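You operate a simulated robot arm through the tools that you are given. There is no shell and no other tool.

You are at the controls of a simulated robot arm. One attempt, no reset.

Task
Put the white jar dated soonest in the hair drawer, the one dated latest in the care drawer.
Fine: stand them upright; the third stays on the tower; shut both drawers.
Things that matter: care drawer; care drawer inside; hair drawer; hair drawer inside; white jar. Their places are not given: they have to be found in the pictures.

The check looks at the end state, three seconds after you hand in, the way a careful person would. Anything else that was tipped, shoved, dropped, spilled or broken makes it a failure.

Robot
A 7-joint arm with a two-finger parallel gripper, fixed in place. Base frame: the origin is on the floor under the middle of its stand, x ahead of it, y to its left, z up. Lengths are in m, angles in degrees, forces in N, time in s.
It reaches about 0.91 m from its shoulder. Its first joint turns from -166.0 to 166.0 degrees. Payload 3.43 kg.
The TCP is the grasp point between the finger pads, 0.03 m short of the fingertips. In the tool frame z runs along the fingers and y along their closing line. Largest opening 0.094 m; finger width 0.028, thickness 0.01; the body of the gripper, 0.05 by 0.096 m, starts 0.055 m behind the TCP.
Orientation is told as [roll, pitch, yaw] about the base's x, y, z axes, in that order, counted from this pose: with the fingers straight down and closing along the base's y, the tool's x points along the base's -x, its y along +y and its z along -z.

Tools
- The arm moves only by the tool send_rows. Its argument "motion" is a list that holds one entry, the list of rows, each a list of 7 numbers: the shift along the base's x, y, z in m, then the turn, a rotation vector about the base's x, y, z in degrees, then the finger opening in m, from 0 to 0.094. In form: [[[dx, dy, dz, ax, ay, az, gripper], ...]]. A call has 1 to 20 rows; each row shifts and turns the commanded pose from where the row before left it. A row lasts 0.2 s, in which the tool goes at most 0.05 m and 8.6 degrees; a call with a longer step from one row to the next is refused whole, and so is a gripper value outside its range. Where a pose cannot be reached the arm comes as near as it can. A force on the tool above 40 N (or 10 N above the force at the start of the call, whichever is more), or a blocked arm, ends the call early, and 0.2 s more pass. Each finger travels about 0.045 m/s and halts on what it meets, pressing with about 34 N; the grip force reading is that of the motor and also rises with nothing between the fingers. The clock runs only during rows and for 0.2 s after the last one: add rows that do not move to give the fingers time. It gives the time, the measured TCP pose, the force on the tool (base axes), the opening and the grip force at its end, in the units of the frame above (readings bear some noise), with the torque about the TCP (base axes, N m) and any sound that the robot's microphone picked up.
- Cameras (640 x 400 px; columns grow to the right, rows downward): "scene" is fixed at [0.2204, -0.6514, 1.3947]; the picture's right is [0.80, -0.61, 0.00], its down [-0.22, -0.29, -0.93] and it looks along [0.56, 0.74, -0.36] (base axes); focal length 356 px, centre (320, 200). "wrist" rides on the gripper at [0.076, 0.014, -0.102] in the tool frame; the picture's right is [-0.18, 0.98, 0.00], its down [-0.75, -0.14, -0.64] and it looks along [-0.63, -0.12, 0.77] (tool axes); focal length 243 px, centre (320, 200).
- snapshot(camera): a new picture of that camera. The clock stands still meanwhile.
- move_column(by): slides the trunk up (or, below 0, down) by that many m; the arm rides with it, the base frame stays. It gives what a move gives, with no picture.
- probe_pixels(camera, pixels): there is no depth. For up to 12 entries [column, row, z] of the newest picture of that camera ("zoom" is the newest enlarged one), the place [x, y] in the base frame at which the ray of that pixel passes the height z, good to about 0.003 m. The clock stands still meanwhile.
- inspect(camera, box): a new picture of the part [left, top, right, bottom] of that camera's present view, enlarged. The clock stands still meanwhile.
- sign_off(): hands the job in; it is judged then, once.

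Leave the gripper open and the arm clear of the work at the hand-in unless told otherwise.

The tools are called after "Emit:" as name(argument=value, ...) on one line, values as JSON. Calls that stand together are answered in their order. send_rows: Moves the arm, as the interface text tells. Its arguments: {"type":"object","properties":{"motion":{"type":"array"}},"required":["motion"]} The other tools are called the same way: move_column (by) moves the trunk up or down; snapshot (camera) takes a picture; probe_pixels (camera, pixels) gives the place at which the rays of pixels pass given heights; inspect (camera, box) takes an enlarged picture of a part of a camera's view; sign_off () hands the job in.

At the start:

```text
clock: 0.0
tcp_pos: [0.6504, 0.0792, 1.2337]
orientation: [0.0, 0.0, 0.0]
force: [-1.2, -0.2, 0.7]
wrist_torque: [0.0, -0.01, 0.03]
finger_gap: 0.0942
grip_force: 0.0
trunk travel left (down, up): [-0.375, 0.235]
```

scene: 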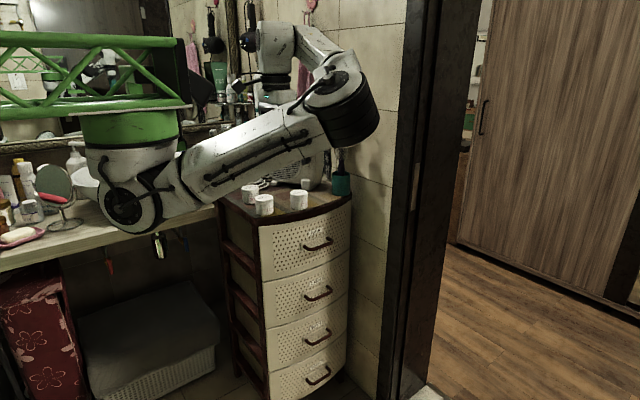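
wrist: 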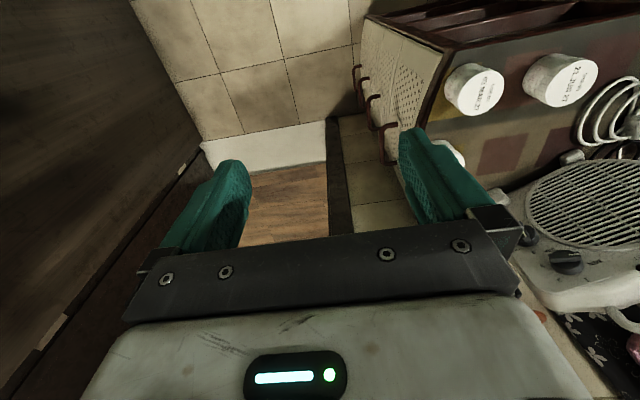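

I see a drawer tower with four drawers and three white jars on top (scene about (252,192), (264,204), (299,200)). First I'll enlarge both views to read the dates and the drawer labels.

Emit:
inspect(camera="scene", box=[220, 160, 370, 260])

Emit:
inspect(camera="scene", box=[210, 250, 370, 400])

Emit:
inspect(camera="wrist", box=[350, 0, 640, 180])

```text
4.00 times, centred on (295, 210) of scene
```

zoom: 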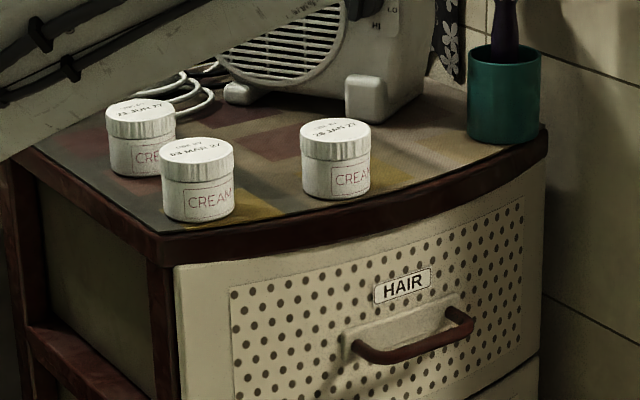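

```text
2.67 times, centred on (290, 325) of scene
```

zoom: 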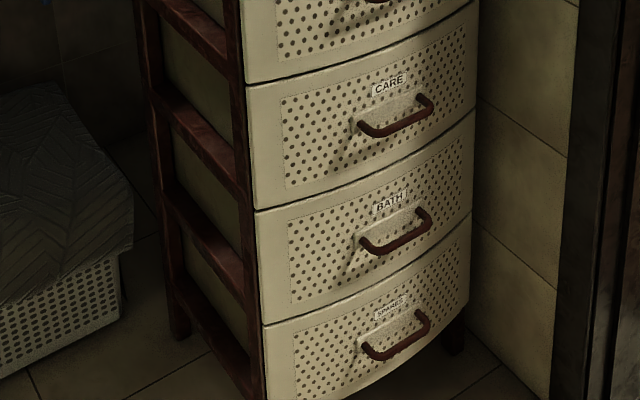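

```text
2.21 times, centred on (495, 90) of wrist
```

zoom: 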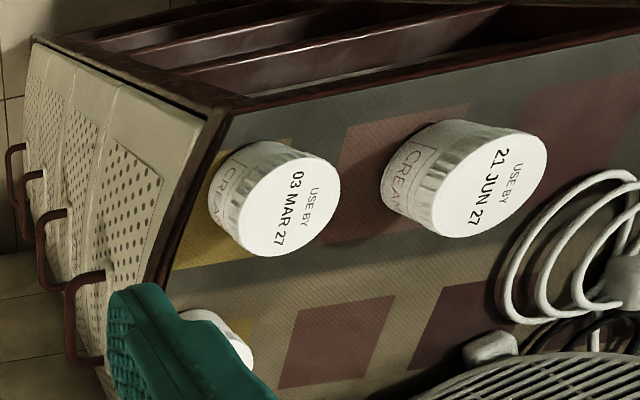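

HAIR is the top drawer, CARE the second. Two lids read "03 MAR 27" and "21 JUN 27" in the wrist view; the third lid, at scene (299,193), I need to read closer up.

Emit:
inspect(camera="scene", box=[289, 184, 319, 204])

Emit:
inspect(camera="scene", box=[243, 180, 283, 206])

Emit:
inspect(camera="wrist", box=[520, 50, 600, 110])

```text
16.00 times, centred on (304, 194) of scene
```

zoom: 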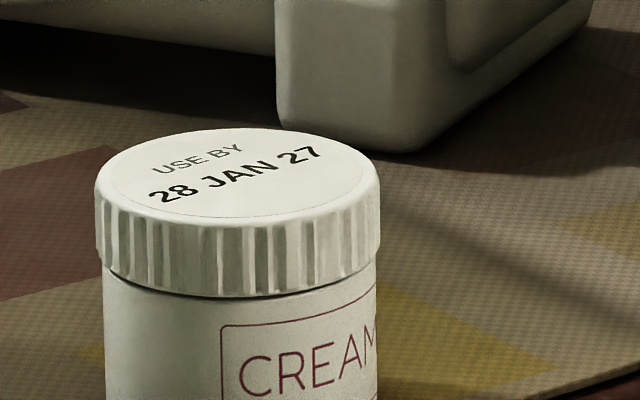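

```text
15.38 times, centred on (263, 193) of scene
```

zoom: 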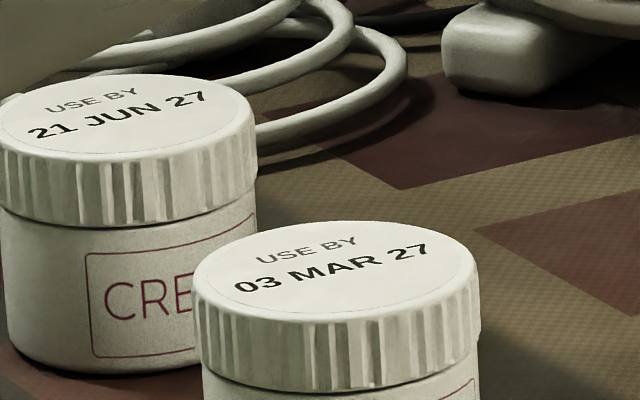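

```text
6.67 times, centred on (560, 80) of wrist
```

zoom: 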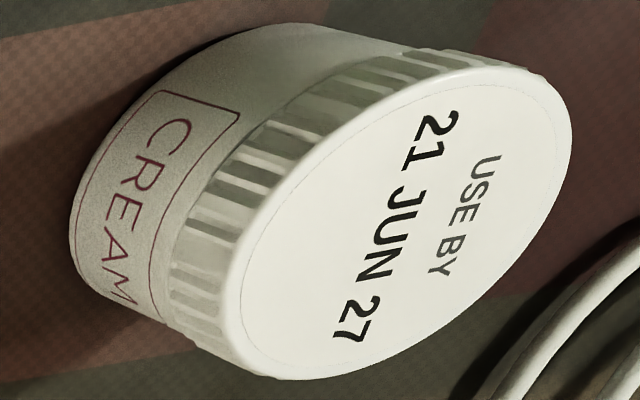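

The dates: 28 JAN 27 (right jar) is soonest → HAIR (top drawer); 21 JUN 27 (rear left jar) is latest → CARE (second drawer); 03 MAR 27 stays. Now I'll take fresh pictures and triangulate heights by probing the lid centres in both cameras at several z values.

Emit:
probe_pixels(camera="scene", pixels=[[250.8, 187.5, 0.8], [250.8, 187.5, 0.9], [250.8, 187.5, 1.0], [264.6, 197.5, 0.8], [264.6, 197.5, 0.9], [264.6, 197.5, 1.0], [300, 192.3, 0.8], [300, 192.3, 0.9], [300, 192.3, 1.0]])

Emit:
probe_pixels(camera="wrist", pixels=[[580.7, 83.7, 0.8], [580.7, 83.7, 0.9], [580.7, 83.7, 1.0], [481, 93, 0.8], [481, 93, 0.9], [481, 93, 1.0]])

```text
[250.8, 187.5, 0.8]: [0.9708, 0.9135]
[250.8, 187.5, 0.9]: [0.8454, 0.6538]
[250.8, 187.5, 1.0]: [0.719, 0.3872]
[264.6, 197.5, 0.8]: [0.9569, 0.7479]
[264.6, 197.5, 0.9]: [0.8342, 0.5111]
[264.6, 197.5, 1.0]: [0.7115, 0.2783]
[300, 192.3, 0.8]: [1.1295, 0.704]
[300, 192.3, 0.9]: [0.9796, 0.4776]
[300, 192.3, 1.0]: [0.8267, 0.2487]
```

```text
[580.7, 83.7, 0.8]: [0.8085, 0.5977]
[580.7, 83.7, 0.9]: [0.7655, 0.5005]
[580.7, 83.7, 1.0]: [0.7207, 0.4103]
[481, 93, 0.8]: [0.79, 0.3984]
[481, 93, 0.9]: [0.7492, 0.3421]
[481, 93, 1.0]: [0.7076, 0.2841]
```

The lids come out at about z≈0.99, JUN near (0.73,0.42), MAR near (0.71,0.285). The JAN jar is hidden by a finger in the wrist view, so I'll move the hand over and back a bit (+y 0.16, −x 0.10), still high above everything, for a clear wrist view of the tower top.

Emit:
send_rows(motion=[[[-0.02, 0.032, 0.0, 0, 0, 0, 0.094], [-0.02, 0.032, 0.0, 0, 0, 0, 0.094], [-0.02, 0.032, 0.0, 0, 0, 0, 0.094], [-0.02, 0.032, 0.0, 0, 0, 0, 0.094], [-0.02, 0.032, 0.0, 0, 0, 0, 0.094]]])

Emit:
snapshot(camera="wrist")

Emit:
snapshot(camera="scene")

```text
clock: 0.5
tcp_pos: [0.6324, 0.1141, 1.2317]
orientation: [-0.4, -0.1, -0.5]
force: [1.6, 0.1, -5.1]
wrist_torque: [-0.12, -0.26, -0.04]
finger_gap: 0.0939
grip_force: 0.0
trunk travel left (down, up): [-0.375, 0.235]
stopped in row 2: the force on the tool passed its limit at 138 N (the readings are from after the stop); the commanded pose is now the measured one
```

```text
taken
```

wrist: 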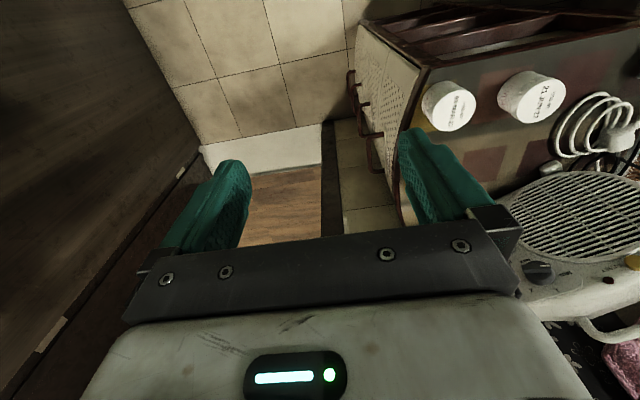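

```text
taken
```

scene: 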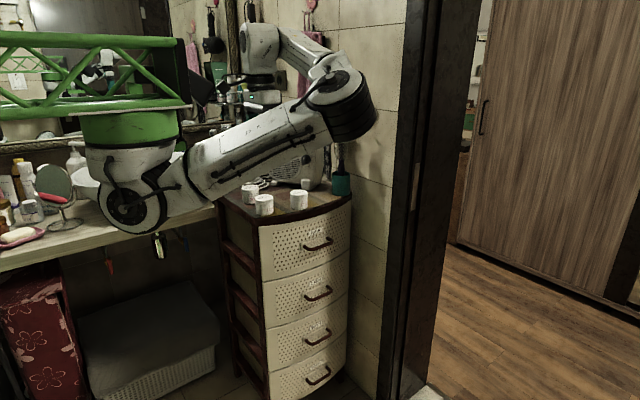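

The move stopped in row 2 with a 138 N spike, so either something was hit near the hand or motion caused it. I'll zoom in around the gripper at scene (255,90) before moving again.

Emit:
inspect(camera="scene", box=[180, 0, 400, 140])

Emit:
inspect(camera="scene", box=[215, 60, 345, 150])

```text
2.86 times, centred on (290, 70) of scene
```

zoom: 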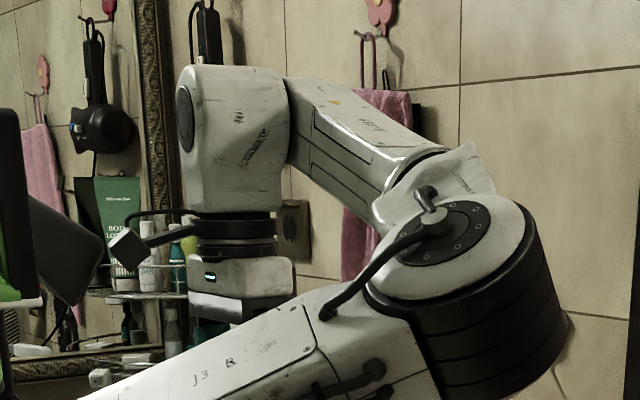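

```text
4.44 times, centred on (280, 105) of scene
```

zoom: 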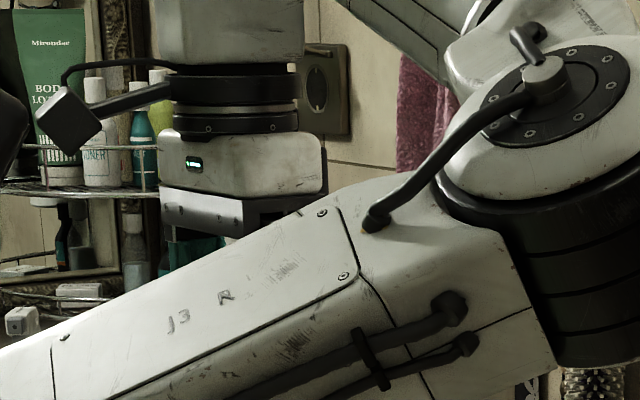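

Nothing obvious under the hand; but the wrist camera's bracket sticks out toward a dark tilted panel around scene (207,88). I'll zoom in there.

Emit:
inspect(camera="scene", box=[170, 50, 290, 125])

Emit:
inspect(camera="scene", box=[0, 0, 240, 150])

Emit:
inspect(camera="wrist", box=[340, 0, 640, 190])

```text
5.33 times, centred on (230, 88) of scene
```

zoom: 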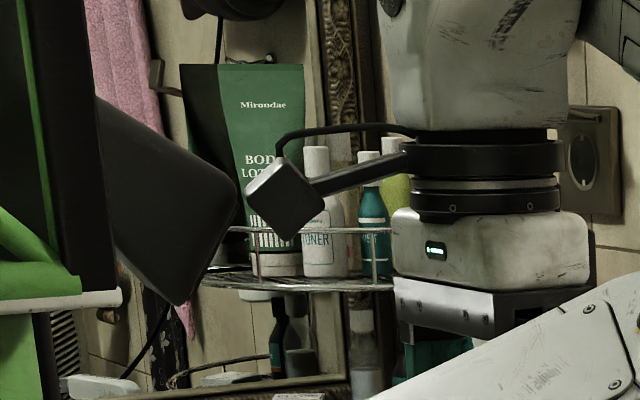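

```text
2.67 times, centred on (120, 75) of scene
```

zoom: 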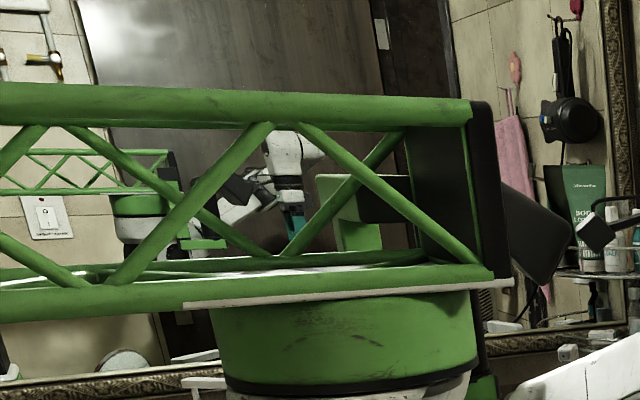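

```text
2.11 times, centred on (490, 95) of wrist
```

zoom: 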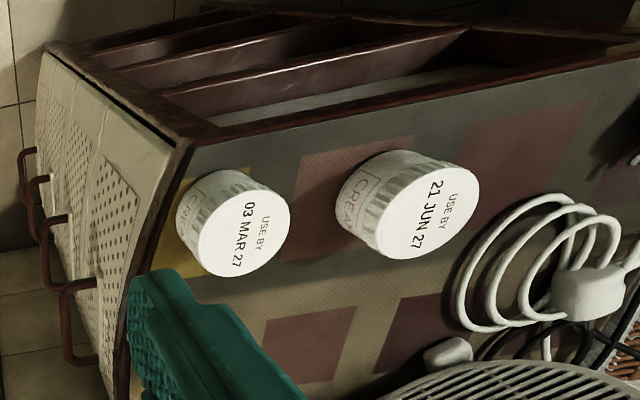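

The wrist camera's housing (scene (216,86)) is touching the dark panel mounted at the end of the robot's own truss (right corner at (214,86)). I'll back off gently in +x and −y, slowly.

Emit:
send_rows(motion=[[[0.008, -0.005, 0.0, 0, 0, 0, 0.094], [0.012, -0.005, 0.0, 0, 0, 0, 0.094], [0.015, -0.005, 0.0, 0, 0, 0, 0.094], [0.015, 0.0, 0.0, 0, 0, 0, 0.094], [0.015, 0.0, 0.0, 0, 0, 0, 0.094]]])

```text
clock: 1.7
tcp_pos: [0.6964, 0.0992, 1.2312]
orientation: [-0.4, -0.1, -0.4]
force: [0.3, 0.0, 0.2]
wrist_torque: [0.0, 0.01, 0.01]
finger_gap: 0.094
grip_force: 0.1
trunk travel left (down, up): [-0.375, 0.235]
```

Clear of contact now (force ~0). Next I move slowly to +y by 0.12 and down by 0.04, keeping x≈0.70, watching the force, and look with both cameras.

Emit:
send_rows(motion=[[[0.002, 0.01, -0.005, 0, 0, 0, 0.094], [0.0, 0.02, -0.01, 0, 0, 0, 0.094], [0.0, 0.02, -0.01, 0, 0, 0, 0.094], [0.0, 0.02, -0.01, 0, 0, 0, 0.094], [0.0, 0.02, -0.005, 0, 0, 0, 0.094], [0.0, 0.02, 0, 0, 0, 0, 0.094], [0.0, 0.01, 0, 0, 0, 0, 0.094]]])

Emit:
snapshot(camera="wrist")

Emit:
snapshot(camera="scene")

```text
clock: 3.3
tcp_pos: [0.7003, 0.2206, 1.192]
orientation: [-0.4, 0.0, -0.4]
force: [-0.3, 0.2, 0.1]
wrist_torque: [-0.02, -0.09, -0.03]
finger_gap: 0.0941
grip_force: 0.0
trunk travel left (down, up): [-0.375, 0.235]
```

```text
taken
```

wrist: 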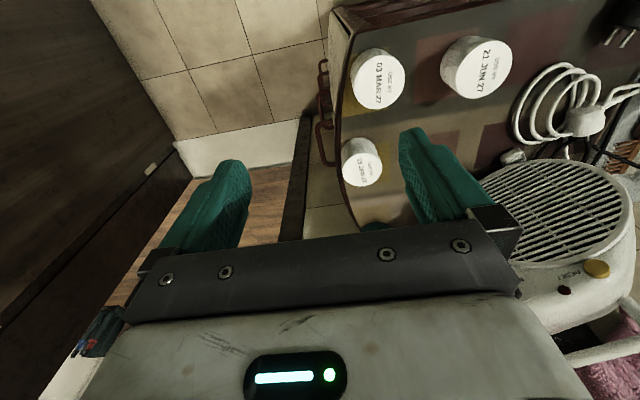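

```text
taken
```

scene: 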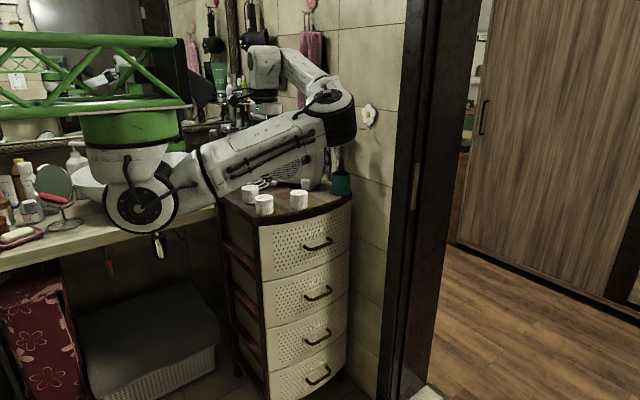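

All three lids are visible in the wrist view: MAR (378,78), JUN (477,67), JAN (362,161). I'll enlarge to get precise centres and then probe both cameras.

Emit:
inspect(camera="wrist", box=[290, 20, 530, 170])

Emit:
inspect(camera="scene", box=[240, 180, 320, 230])

```text
2.67 times, centred on (410, 95) of wrist
```

zoom: 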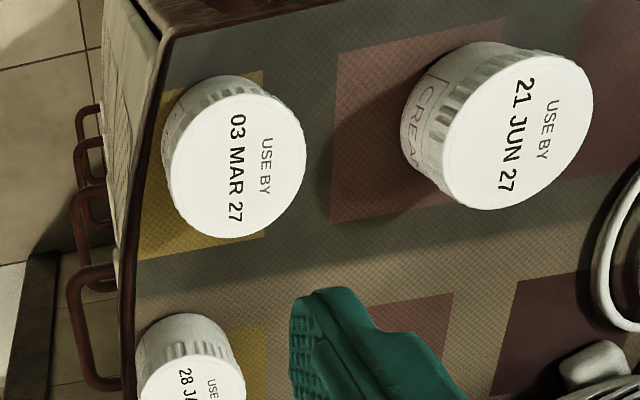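

```text
8.00 times, centred on (280, 205) of scene
```

zoom: 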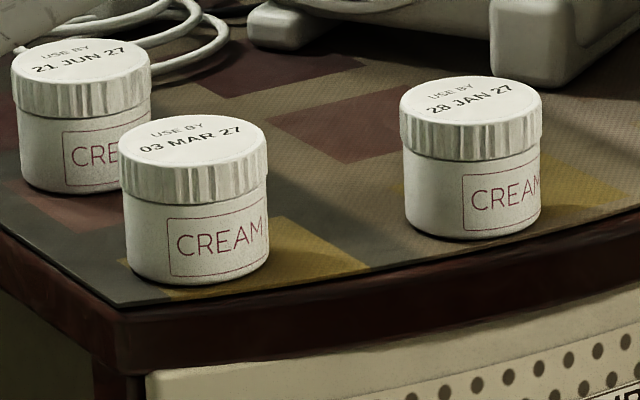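

Now I'll probe the lid centres in both views at a range of heights around 0.99.

Emit:
probe_pixels(camera="zoom", pixels=[[80, 63, 0.98], [80, 63, 0.99], [80, 63, 1.0], [193, 140, 0.98], [193, 140, 0.99], [193, 140, 1.0], [470, 101, 0.98], [470, 101, 0.99], [470, 101, 1.0]])

Emit:
probe_pixels(camera="wrist", pixels=[[485.7, 67.6, 0.98], [485.7, 67.6, 0.99], [485.7, 67.6, 1.0], [378.1, 81.9, 0.98], [378.1, 81.9, 0.99], [378.1, 81.9, 1.0], [362.4, 170, 0.98], [362.4, 170, 0.99], [362.4, 170, 1.0]])

```text
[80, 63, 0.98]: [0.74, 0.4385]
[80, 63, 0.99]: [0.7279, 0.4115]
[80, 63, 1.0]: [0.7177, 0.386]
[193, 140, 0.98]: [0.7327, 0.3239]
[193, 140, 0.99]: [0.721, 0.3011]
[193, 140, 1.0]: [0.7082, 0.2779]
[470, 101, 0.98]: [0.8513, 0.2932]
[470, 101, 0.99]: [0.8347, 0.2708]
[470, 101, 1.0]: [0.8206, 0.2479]
```

```text
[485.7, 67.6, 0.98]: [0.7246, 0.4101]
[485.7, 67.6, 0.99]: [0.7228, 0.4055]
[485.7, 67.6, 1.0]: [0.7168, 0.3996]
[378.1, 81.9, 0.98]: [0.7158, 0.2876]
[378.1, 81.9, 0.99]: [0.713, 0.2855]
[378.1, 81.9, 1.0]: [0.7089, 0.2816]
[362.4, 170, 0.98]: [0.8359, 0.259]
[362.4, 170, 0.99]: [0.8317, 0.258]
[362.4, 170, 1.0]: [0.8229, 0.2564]
```

Triangulated: lid tops z≈0.996; JUN (0.722,0.402), MAR (0.711,0.283), JAN (0.827,0.257); jars about 0.058 wide and 0.05 high, so the tower top is near z≈0.946. Now the handles: I'll zoom into both views on the HAIR handle.

Emit:
inspect(camera="wrist", box=[300, 50, 364, 194])

Emit:
inspect(camera="scene", box=[285, 220, 349, 260])

Emit:
inspect(camera="scene", box=[285, 268, 349, 308])

```text
2.78 times, centred on (332, 122) of wrist
```

zoom: 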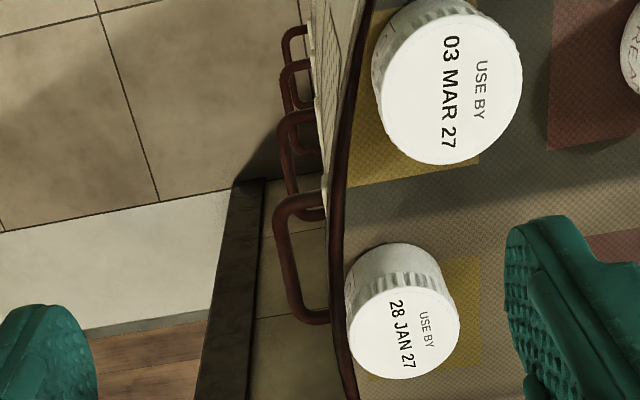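

```text
10.00 times, centred on (317, 240) of scene
```

zoom: 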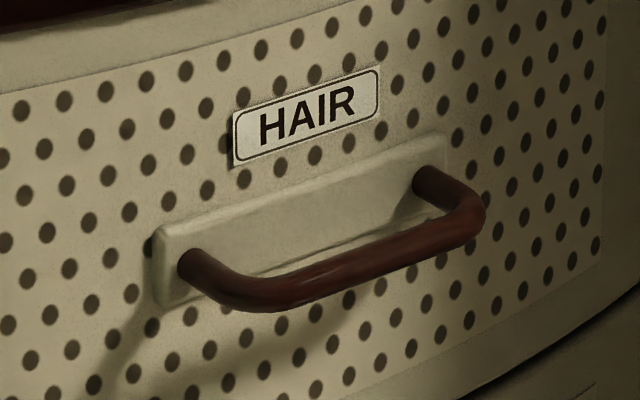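

```text
10.00 times, centred on (317, 288) of scene
```

zoom: 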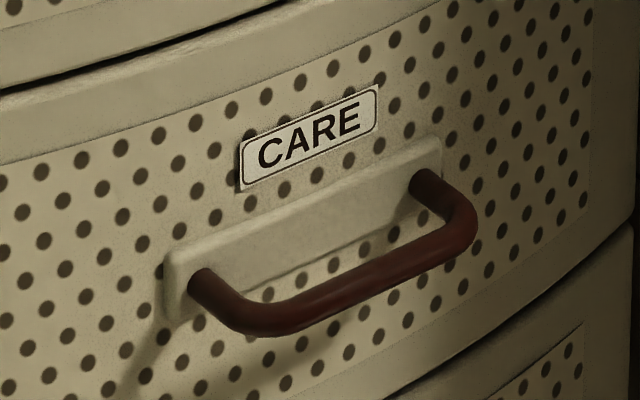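

I'll probe the bar bends and middle of the HAIR handle in both cameras at several heights.

Emit:
probe_pixels(camera="scene", pixels=[[310, 249.3, 0.82], [310, 249.3, 0.86], [310, 249.3, 0.9], [332, 241.5, 0.82], [332, 241.5, 0.86], [332, 241.5, 0.9], [321.2, 245.8, 0.82], [321.2, 245.8, 0.86], [321.2, 245.8, 0.9]])

Emit:
probe_pixels(camera="wrist", pixels=[[318.7, 123.7, 0.82], [318.7, 123.7, 0.86], [318.7, 123.7, 0.9], [324.8, 162.3, 0.82], [324.8, 162.3, 0.86], [324.8, 162.3, 0.9], [319.1, 144.3, 0.82], [319.1, 144.3, 0.86], [319.1, 144.3, 0.9]])

```text
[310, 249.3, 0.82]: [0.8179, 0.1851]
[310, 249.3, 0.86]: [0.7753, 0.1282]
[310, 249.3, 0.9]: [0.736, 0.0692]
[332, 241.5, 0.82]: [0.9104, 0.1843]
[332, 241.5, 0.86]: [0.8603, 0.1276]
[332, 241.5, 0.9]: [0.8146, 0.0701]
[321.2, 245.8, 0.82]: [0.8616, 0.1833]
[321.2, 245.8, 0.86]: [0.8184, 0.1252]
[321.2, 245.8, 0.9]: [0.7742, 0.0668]
```

```text
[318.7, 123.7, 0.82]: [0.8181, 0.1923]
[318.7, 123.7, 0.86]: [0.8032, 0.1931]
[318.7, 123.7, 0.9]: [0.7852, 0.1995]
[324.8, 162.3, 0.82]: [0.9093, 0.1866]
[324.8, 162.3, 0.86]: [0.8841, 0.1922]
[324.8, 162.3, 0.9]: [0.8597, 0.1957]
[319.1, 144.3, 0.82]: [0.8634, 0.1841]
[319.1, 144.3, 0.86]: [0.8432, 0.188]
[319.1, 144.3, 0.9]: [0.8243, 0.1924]
```

HAIR bar is at z≈0.82, y≈0.185, x 0.818–0.910. Now I probe CARE's bar, post bases, the tower's top front edge, and drawer seams.

Emit:
probe_pixels(camera="scene", pixels=[[321, 296.5, 0.6], [321, 296.5, 0.64], [321, 296.5, 0.68], [321, 296.5, 0.72], [310, 300.2, 0.64], [331.2, 291.8, 0.64], [304, 246.5, 0.82], [327.5, 238, 0.82]])

Emit:
probe_pixels(camera="wrist", pixels=[[332, 120.9, 0.82], [334.9, 165, 0.82], [336, 121, 0.94], [338, 150, 0.94], [342, 170, 0.94], [345, 50, 0.94], [319, 92, 0.64], [319, 92, 0.66], [319, 92, 0.68]])

```text
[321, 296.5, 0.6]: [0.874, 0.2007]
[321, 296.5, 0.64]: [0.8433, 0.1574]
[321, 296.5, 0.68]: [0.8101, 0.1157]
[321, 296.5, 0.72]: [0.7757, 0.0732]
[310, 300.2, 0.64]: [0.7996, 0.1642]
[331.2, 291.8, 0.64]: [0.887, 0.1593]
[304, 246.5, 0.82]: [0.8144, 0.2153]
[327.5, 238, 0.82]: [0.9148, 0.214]
```

```text
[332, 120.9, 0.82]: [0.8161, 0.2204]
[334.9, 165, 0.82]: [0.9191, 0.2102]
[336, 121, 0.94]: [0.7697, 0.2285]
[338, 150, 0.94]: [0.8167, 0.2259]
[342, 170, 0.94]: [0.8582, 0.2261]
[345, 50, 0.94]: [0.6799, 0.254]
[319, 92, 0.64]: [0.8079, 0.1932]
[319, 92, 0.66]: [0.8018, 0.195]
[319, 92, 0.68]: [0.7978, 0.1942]
```

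Measured: CARE bar at about (0.862, 0.184, 0.615), backplates at y≈0.215, tower-top front edge at y≈0.226. Bars are ~0.01 thick with ~0.025 gap behind, so I'll grip the handle with the fingers horizontal (pointing +y). I first move out in front of the tower at (0.86, −0.02, 1.08), still with fingers down.

Emit:
send_rows(motion=[[[0.008, -0.012, 0.0, 0, 0, 0, 0.094], [0.016, -0.024, -0.01, 0, 0, 0, 0.094], [0.016, -0.024, -0.01, 0, 0, 0, 0.094], [0.016, -0.024, -0.01, 0, 0, 0, 0.094], [0.016, -0.024, -0.01, 0, 0, 0, 0.094], [0.016, -0.024, -0.01, 0, 0, 0, 0.094], [0.016, -0.024, -0.01, 0, 0, 0, 0.094], [0.016, -0.024, -0.01, 0, 0, 0, 0.094], [0.016, -0.024, -0.01, 0, 0, 0, 0.094], [0.016, -0.024, -0.01, 0, 0, 0, 0.094], [0.008, -0.012, -0.01, 0, 0, 0, 0.094]]])

Emit:
snapshot(camera="scene")

Emit:
snapshot(camera="wrist")

```text
clock: 5.7
tcp_pos: [0.8578, -0.0213, 1.0932]
orientation: [-0.4, -0.1, -0.4]
force: [0.5, -0.4, 0.4]
wrist_torque: [0.03, 0.02, -0.07]
finger_gap: 0.0942
grip_force: 0.1
trunk travel left (down, up): [-0.375, 0.235]
```

```text
taken
```

scene: 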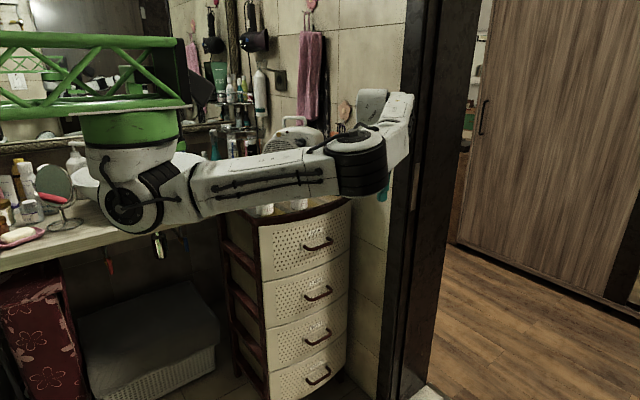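

```text
taken
```

wrist: 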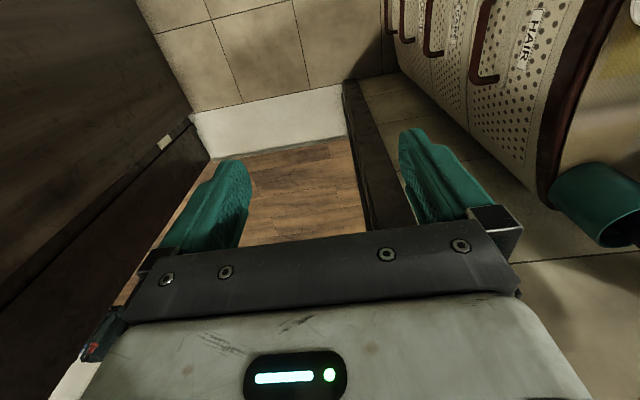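

Clear. Now I rotate the hand about base x by +90° (fingers to point at +y) while coming down to about z=0.82 and y≈0.06, staying ~0.09 short of the handle.

Emit:
send_rows(motion=[[[0.0, 0.004, -0.015, 6, 0, 0, 0.094], [0.0, 0.006, -0.02, 8.0, 0, 0, 0.094], [0.0, 0.006, -0.024, 8.0, 0, 0, 0.094], [0.0, 0.006, -0.024, 8.0, 0, 0, 0.094], [0.001, 0.006, -0.024, 8.0, 0, 0, 0.094], [0.001, 0.006, -0.024, 8.0, 0, 0, 0.094], [0.001, 0.006, -0.024, 8.0, 0, 0, 0.094]]])

Emit:
snapshot(camera="scene")

```text
clock: 7.3
tcp_pos: [0.8614, 0.0201, 0.9352]
orientation: [53.8, 0.2, -0.3]
force: [-0.6, -0.5, -0.5]
wrist_torque: [-0.03, 0.01, 0.03]
finger_gap: 0.094
grip_force: 0.0
trunk travel left (down, up): [-0.375, 0.235]
```

```text
taken
```

scene: 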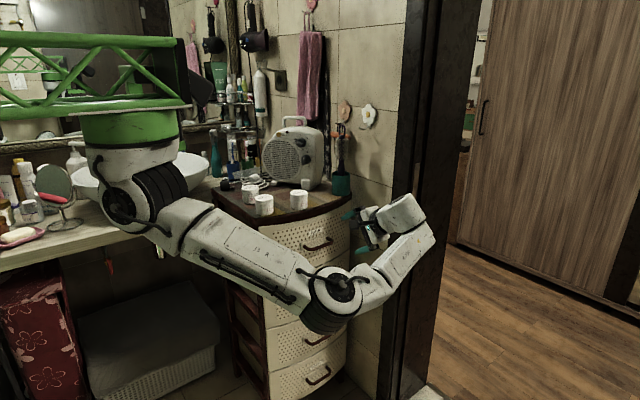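

The elbow swung down but is free in the air in front of the tower (around y≈−0.2). I continue the remaining 36° of roll and go to about (0.862, 0.06, 0.822).

Emit:
send_rows(motion=[[[0.0, 0.008, -0.022, 7.5, 0, 0, 0.094], [0.0, 0.008, -0.022, 7.5, 0, 0, 0.094], [0.0, 0.008, -0.022, 7.5, 0, 0, 0.094], [0.0, 0.008, -0.022, 7.5, 0, 0, 0.094], [0.0, 0.008, -0.022, 6.2, 0, 0.3, 0.094]]])

Emit:
snapshot(camera="scene")

Emit:
snapshot(camera="wrist")

```text
clock: 8.5
tcp_pos: [0.8526, 0.0358, 0.885]
orientation: [67.6, 0.7, -2.8]
force: [-0.4, 0.4, -0.1]
wrist_torque: [0.04, -0.01, 0.03]
finger_gap: 0.0939
grip_force: 0.1
out of reach, approached as far as the arm can: row 2, 3, 4, 5
trunk travel left (down, up): [-0.375, 0.235]
```

```text
taken
```

scene: 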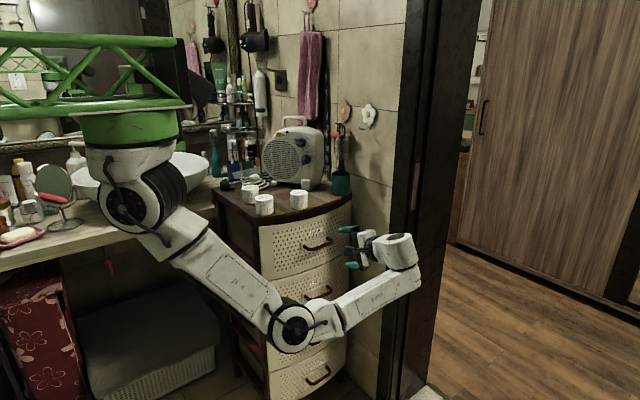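

```text
taken
```

wrist: 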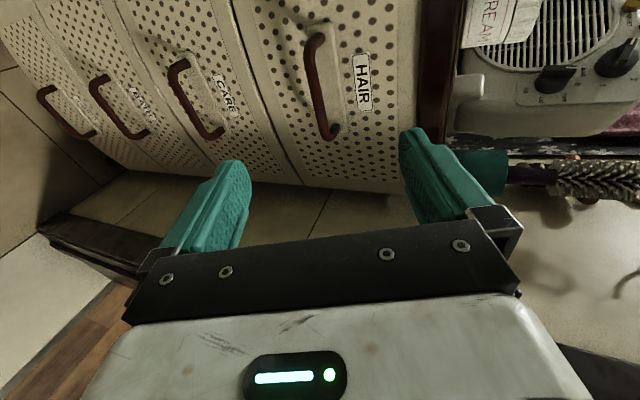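

The arm hit its limit at roll ≈68° here. Since the bar is round, I can also approach it at a yaw: I'll turn the hand about vertical by −30° (fingers pointing +y with some +x), which lines it up better with the forearm, and see if it frees up.

Emit:
send_rows(motion=[[[-0.005, 0.0, 0.0, 0, 0, -6, 0.094], [-0.008, 0.0, 0.0, 0, 0, -8, 0.094], [-0.008, 0.0, 0.0, 0, 0, -8, 0.094], [-0.008, 0.0, 0.0, 0, 0, -8, 0.094]]])

Emit:
snapshot(camera="scene")

```text
clock: 9.5
tcp_pos: [0.8234, 0.0348, 0.8871]
orientation: [67.7, 0.8, -32.9]
force: [0.0, -0.8, 0.9]
wrist_torque: [0.01, 0.01, 0.02]
finger_gap: 0.0938
grip_force: 0.1
trunk travel left (down, up): [-0.375, 0.235]
```

```text
taken
```

scene: 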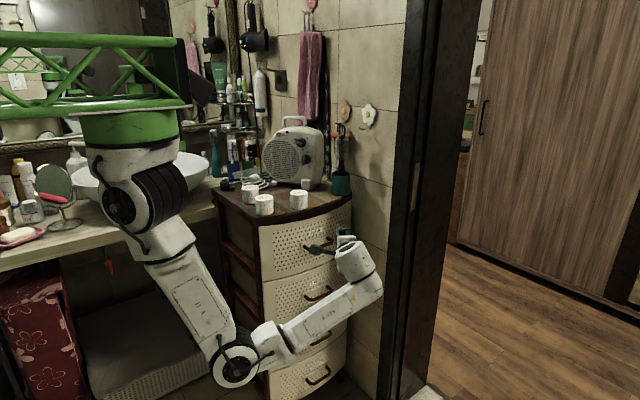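

That moved freely (elbow now hangs down at about (0.44,−0.04,0.78), clear). Now I complete the roll to 90° about the hand's own horizontal axis and lower to z≈0.825.

Emit:
send_rows(motion=[[[0.0, 0.0, -0.015, 6.24, -4.04, 0, 0.094], [0.0, 0.0, -0.02, 6.24, -4.04, 0, 0.094], [0.0, 0.0, -0.02, 6.24, -4.04, 0, 0.094], [0, 0, -0.008, 0, 0, 0, 0.094]]])

Emit:
snapshot(camera="scene")

Emit:
snapshot(camera="wrist")

```text
clock: 10.5
tcp_pos: [0.8106, 0.04, 0.8764]
orientation: [89.8, 0.9, -32.6]
force: [0.3, 0.0, 0.1]
wrist_torque: [0.0, -0.02, -0.01]
finger_gap: 0.0938
grip_force: 0.0
out of reach, approached as far as the arm can: row 3, 4
trunk travel left (down, up): [-0.375, 0.235]
```

```text
taken
```

scene: 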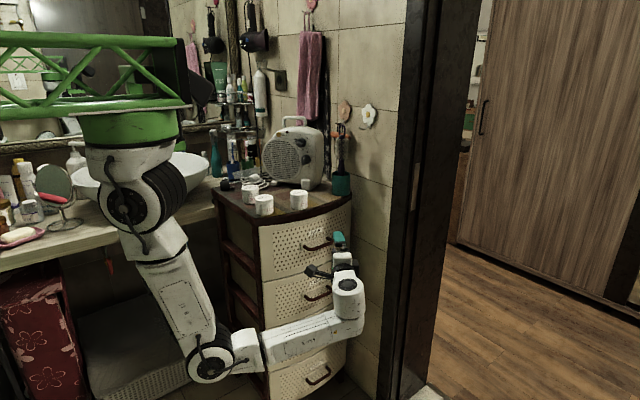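

```text
taken
```

wrist: 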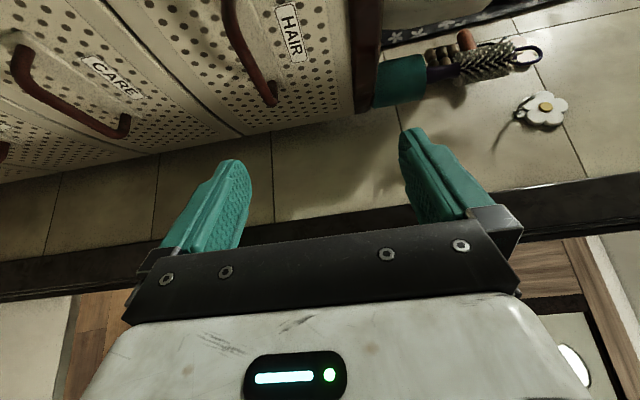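

Roll 90° is reached but the arm can't go lower than z≈0.876 in this posture. The trunk can supply the rest: I'll lower the column by 0.055 so the hand reaches handle height.

Emit:
move_column(by=-0.055)

Emit:
snapshot(camera="scene")

```text
clock: 11.5
tcp_pos: [0.8111, 0.0403, 0.8205]
orientation: [89.7, 0.8, -32.6]
force: [-0.4, -0.2, 0.4]
wrist_torque: [0.03, 0.01, -0.01]
finger_gap: 0.0939
grip_force: 0.0
trunk travel left (down, up): [-0.32, 0.29]
```

```text
taken
```

scene: 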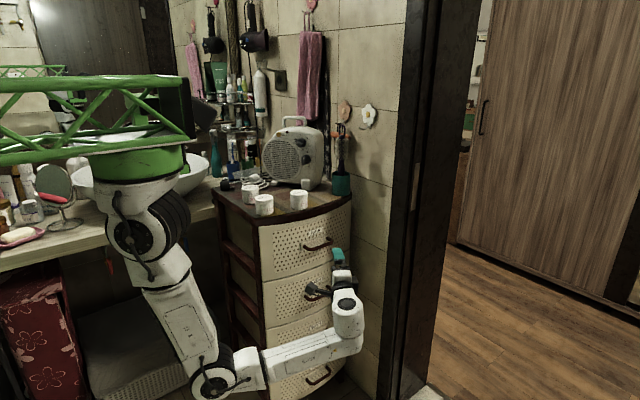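

Now at (0.811, 0.040, 0.8205), bar height. I move forward to (0.862, 0.12) and look.

Emit:
send_rows(motion=[[[0.01, 0.01, 0.0, 0, 0, 0, 0.094], [0.013, 0.02, 0.0, 0, 0, 0, 0.094], [0.014, 0.02, 0.0, 0, 0, 0, 0.094], [0.014, 0.02, 0.0, 0, 0, 0, 0.094], [0.0, 0.01, 0.0, 0, 0, 0, 0.094]]])

Emit:
snapshot(camera="wrist")

Emit:
inspect(camera="scene", box=[270, 210, 390, 285])

```text
clock: 12.7
tcp_pos: [0.8589, 0.1223, 0.8207]
orientation: [89.5, 0.9, -32.7]
force: [0.3, 0.1, -0.3]
wrist_torque: [-0.01, -0.01, 0.01]
finger_gap: 0.0941
grip_force: 0.0
trunk travel left (down, up): [-0.32, 0.29]
```

```text
taken
```

wrist: 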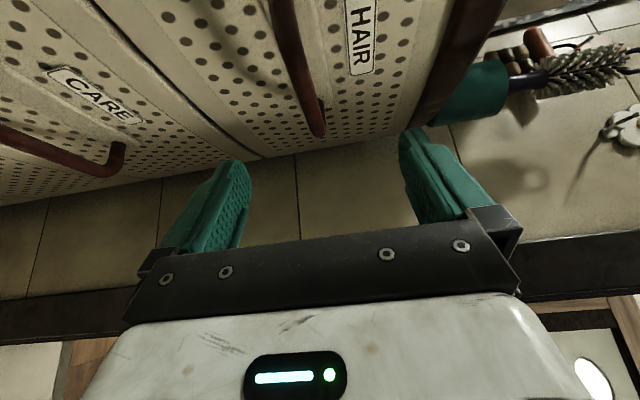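

```text
5.33 times, centred on (330, 248) of scene
```

zoom: 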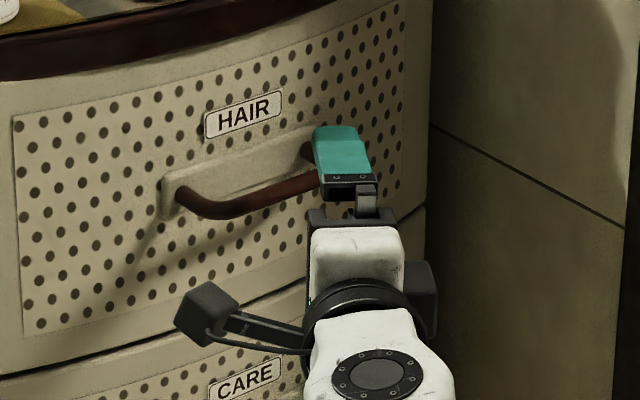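

The bar lines up vertically with the middle of the fingers (bar end at (318,130), finger mid-column ≈320). I move straight +y by 0.054 so the bar sits between the pads.

Emit:
send_rows(motion=[[[0.0, 0.012, 0.0, 0, 0, 0, 0.094], [0.0, 0.015, 0.0, 0, 0, 0, 0.094], [0.0, 0.015, 0.0, 0, 0, 0, 0.094], [0.0, 0.01, 0.0, 0, 0, 0, 0.094], [0.0, 0.0, 0.0, 0, 0, 0, 0.094]]])

Emit:
snapshot(camera="wrist")

Emit:
inspect(camera="scene", box=[270, 210, 390, 285])

```text
clock: 13.9
tcp_pos: [0.861, 0.1714, 0.8208]
orientation: [89.6, 0.8, -32.6]
force: [0.7, 0.0, 0.3]
wrist_torque: [0.0, 0.02, 0.01]
finger_gap: 0.0941
grip_force: 0.1
trunk travel left (down, up): [-0.32, 0.29]
```

```text
taken
```

wrist: 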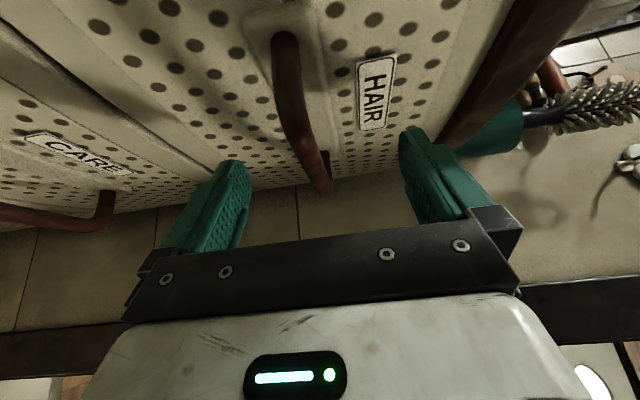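

```text
5.33 times, centred on (330, 248) of scene
```

zoom: 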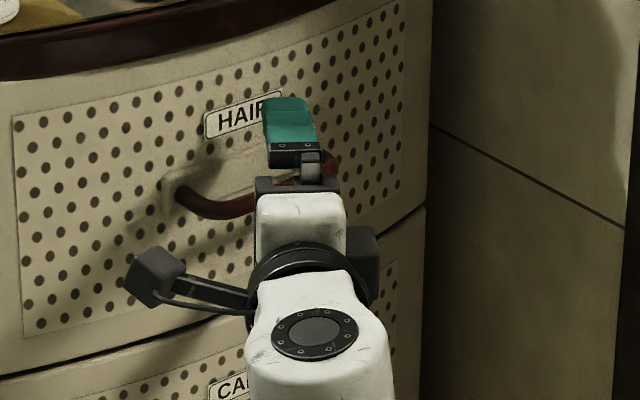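

The bar runs between the pads (around (315,175)), a couple of mm low. I nudge down 2 mm and +y 3 mm, then close the fingers on the bar.

Emit:
send_rows(motion=[[[0.0, 0.003, -0.002, 0, 0, 0, 0.094], [0.0, 0.0, 0.0, 0, 0, 0, 0.05], [0.0, 0.0, 0.0, 0, 0, 0, 0.02], [0.0, 0.0, 0.0, 0, 0, 0, 0.0], [0.0, 0.0, 0.0, 0, 0, 0, 0.0], [0.0, 0.0, 0.0, 0, 0, 0, 0.0], [0.0, 0.0, 0.0, 0, 0, 0, 0.0], [0.0, 0.0, 0.0, 0, 0, 0, 0.0]]])

Emit:
snapshot(camera="wrist")

```text
clock: 15.7
tcp_pos: [0.8613, 0.1762, 0.8188]
orientation: [89.4, 1.0, -32.6]
force: [-5.1, -8.0, -18.0]
wrist_torque: [-0.17, -0.83, 0.25]
finger_gap: 0.0126
grip_force: 44.9
trunk travel left (down, up): [-0.32, 0.29]
```

```text
taken
```

wrist: 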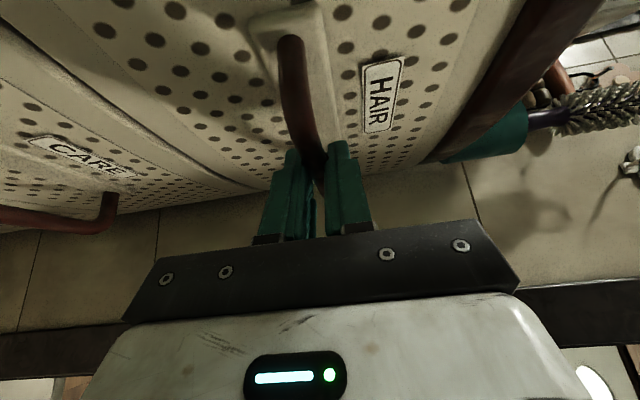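

Gripped on the bar (gap 0.0126). There's about −18 N in z, so I ease the hand 1.5 mm lower, then begin pulling −y in small steps.

Emit:
send_rows(motion=[[[0.0, 0.0, -0.0015, 0, 0, 0, 0.0], [0.0, -0.005, 0.0, 0, 0, 0, 0.0], [0.0, -0.01, 0.0, 0, 0, 0, 0.0], [0.0, -0.01, 0.0, 0, 0, 0, 0.0], [0.0, -0.01, 0.0, 0, 0, 0, 0.0]]])

Emit:
inspect(camera="scene", box=[220, 160, 380, 260])

```text
clock: 16.9
tcp_pos: [0.861, 0.1409, 0.8182]
orientation: [89.3, 1.1, -32.5]
force: [-12.4, 1.7, -22.3]
wrist_torque: [-0.22, -1.45, 0.54]
finger_gap: 0.0122
grip_force: 44.7
out of reach, approached as far as the arm can: row 5
trunk travel left (down, up): [-0.32, 0.29]
```

```text
4.00 times, centred on (300, 210) of scene
```

zoom: 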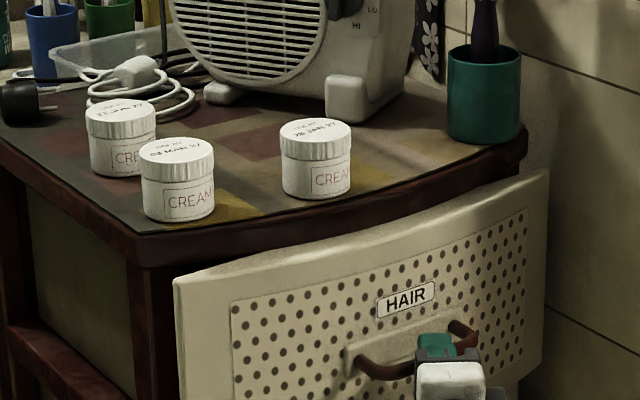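

The drawer is sliding (now ~0.035 open), but the arm is at its posture limit. I'll open the fingers around the bar (±0.04 clearance), lower the column in small steps and raise the arm by the same amount to regain range.

Emit:
send_rows(motion=[[[0.0, 0.0, 0.0, 0, 0, 0, 0.03], [0.0, 0.0, 0.0, 0, 0, 0, 0.06], [0.0, 0.0, 0.0, 0, 0, 0, 0.094], [0.0, 0.0, 0.0, 0, 0, 0, 0.094], [0.0, 0.0, 0.0, 0, 0, 0, 0.094], [0.0, 0.0, 0.002, 0, 0, 0, 0.094]]])

Emit:
move_column(by=-0.03)

```text
clock: 18.3
tcp_pos: [0.8616, 0.1401, 0.8225]
orientation: [89.6, 0.8, -32.6]
force: [1.0, 0.7, 0.7]
wrist_torque: [0.01, -0.01, 0.0]
finger_gap: 0.0941
grip_force: 0.0
trunk travel left (down, up): [-0.32, 0.29]
```

```text
clock: 19.0
tcp_pos: [0.8611, 0.1404, 0.7935]
orientation: [89.5, 0.8, -32.6]
force: [0.5, -0.8, 1.0]
wrist_torque: [0.01, -0.01, 0.04]
finger_gap: 0.0941
grip_force: 0.1
trunk travel left (down, up): [-0.29, 0.32]
```

Free of the bar (no force). Raise the arm 0.048, lower the column 0.05, then raise again to bar height.

Emit:
send_rows(motion=[[[0.0, 0.0, 0.012, 0, 0, 0, 0.094], [0.0, 0.0, 0.018, 0, 0, 0, 0.094], [0.0, 0.0, 0.018, 0, 0, 0, 0.094]]])

Emit:
move_column(by=-0.05)

Emit:
send_rows(motion=[[[0.0, 0.0, 0.01, 0, 0, 0, 0.094], [0.0, 0.0, 0.014, 0, 0, 0, 0.094], [0.0, 0.0, 0.0, 0, 0, 0, 0.094]]])

Emit:
snapshot(camera="wrist")

Emit:
snapshot(camera="scene")

```text
clock: 19.8
tcp_pos: [0.8612, 0.1411, 0.8432]
orientation: [89.7, 0.9, -32.6]
force: [0.6, -0.4, 0.7]
wrist_torque: [0.02, -0.03, 0.0]
finger_gap: 0.094
grip_force: 0.0
trunk travel left (down, up): [-0.29, 0.32]
```

```text
clock: 20.7
tcp_pos: [0.8604, 0.1401, 0.7914]
orientation: [89.7, 0.8, -32.7]
force: [-1.0, -0.3, -0.2]
wrist_torque: [0.03, 0.03, 0.0]
finger_gap: 0.094
grip_force: 0.0
trunk travel left (down, up): [-0.24, 0.37]
```

```text
clock: 21.5
tcp_pos: [0.8595, 0.1421, 0.8168]
orientation: [89.7, 0.9, -32.6]
force: [0.5, 0.2, 0.9]
wrist_torque: [-0.01, -0.01, 0.0]
finger_gap: 0.0941
grip_force: 0.2
trunk travel left (down, up): [-0.24, 0.37]
```

```text
taken
```

wrist: 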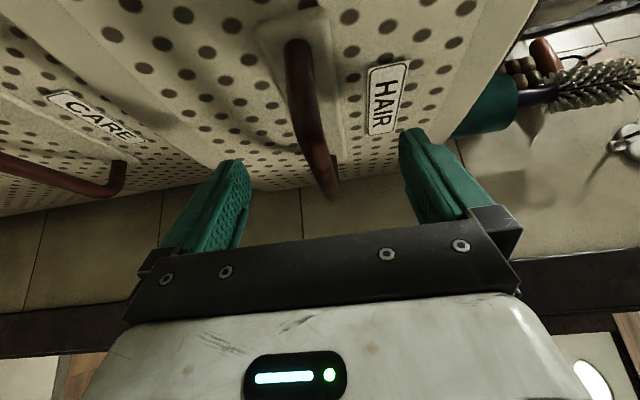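

```text
taken
```

scene: 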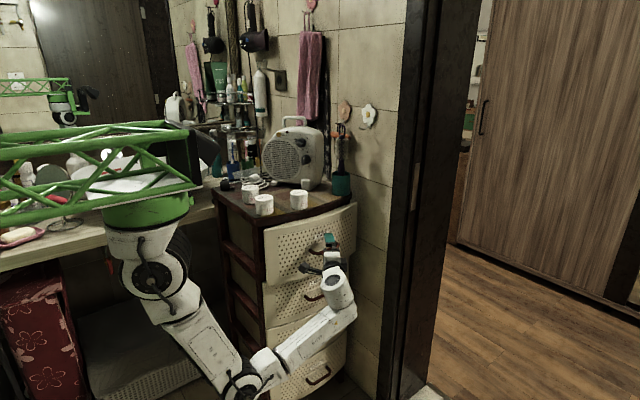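

The bar is centred between the pads (col ≈320). Closing again.

Emit:
send_rows(motion=[[[0.0, 0.0, 0.0, 0, 0, 0, 0.05], [0.0, 0.0, 0.0, 0, 0, 0, 0.02], [0.0, 0.0, 0.0, 0, 0, 0, 0.0], [0.0, 0.0, 0.0, 0, 0, 0, 0.0], [0.0, 0.0, 0.0, 0, 0, 0, 0.0], [0.0, 0.0, 0.0, 0, 0, 0, 0.0], [0.0, 0.0, 0.0, 0, 0, 0, 0.0]]])

Emit:
send_rows(motion=[[[0.0, -0.005, 0.0, 0, 0, 0, 0.0], [0.0, -0.01, 0.0, 0, 0, 0, 0.0], [0.0, -0.012, 0.0, 0, 0, 0, 0.0], [0.0, -0.012, 0.0, 0, 0, 0, 0.0], [0.0, -0.012, 0.0, 0, 0, 0, 0.0], [0.0, -0.01, 0.0, 0, 0, 0, 0.0]]])

```text
clock: 23.1
tcp_pos: [0.8601, 0.141, 0.8192]
orientation: [89.9, 0.6, -32.7]
force: [3.9, -0.5, 17.3]
wrist_torque: [0.26, -1.11, 0.37]
finger_gap: 0.012
grip_force: 45.1
trunk travel left (down, up): [-0.24, 0.37]
```

```text
clock: 24.3
tcp_pos: [0.86, 0.0938, 0.819]
orientation: [90.2, 0.5, -32.6]
force: [-2.1, -1.3, 5.7]
wrist_torque: [0.13, -0.66, 0.35]
finger_gap: 0.0117
grip_force: 44.8
trunk travel left (down, up): [-0.24, 0.37]
stopped in row 5: the force on the tool passed its limit at 41 N (the readings are from after the stop); the commanded pose is now the measured one
```

Pulled to y≈0.094 (drawer ~0.08 open), then a 41 N spike. I'll look at what's happening before continuing.

Emit:
snapshot(camera="scene")

Emit:
inspect(camera="scene", box=[220, 180, 380, 280])

```text
taken
```

scene: 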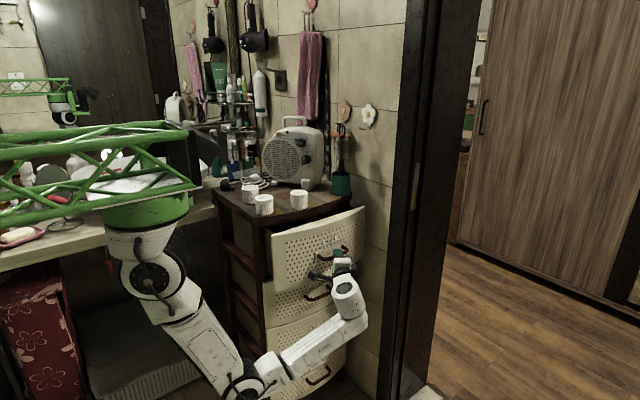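

```text
4.00 times, centred on (300, 230) of scene
```

zoom: 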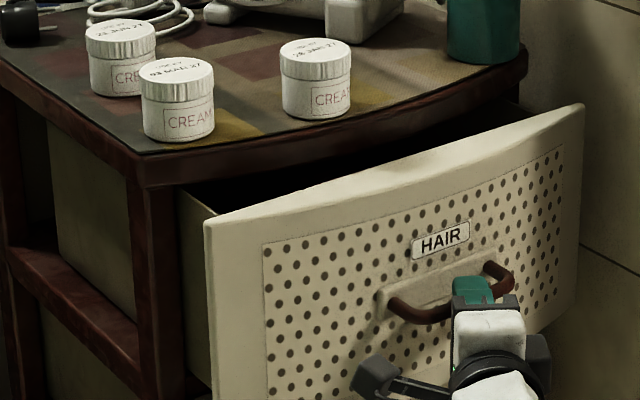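

The drawer slides well and nothing else touches. I continue pulling, more slowly.

Emit:
send_rows(motion=[[[0.0, -0.004, 0.0, 0, 0, 0, 0.0], [0.0, -0.007, 0.0, 0, 0, 0, 0.0], [0.0, -0.008, 0.0, 0, 0, 0, 0.0], [0.0, -0.008, 0.0, 0, 0, 0, 0.0], [0.0, -0.008, 0.0, 0, 0, 0, 0.0], [0.0, -0.008, 0.0, 0, 0, 0, 0.0], [0.0, -0.008, 0.0, 0, 0, 0, 0.0], [0.0, -0.008, 0.0, 0, 0, 0, 0.0]]])

```text
clock: 26.1
tcp_pos: [0.8597, 0.0368, 0.819]
orientation: [90.0, 0.6, -32.5]
force: [-12.3, 0.6, 0.4]
wrist_torque: [0.08, -1.45, -0.21]
finger_gap: 0.0117
grip_force: 45.0
trunk travel left (down, up): [-0.24, 0.37]
```

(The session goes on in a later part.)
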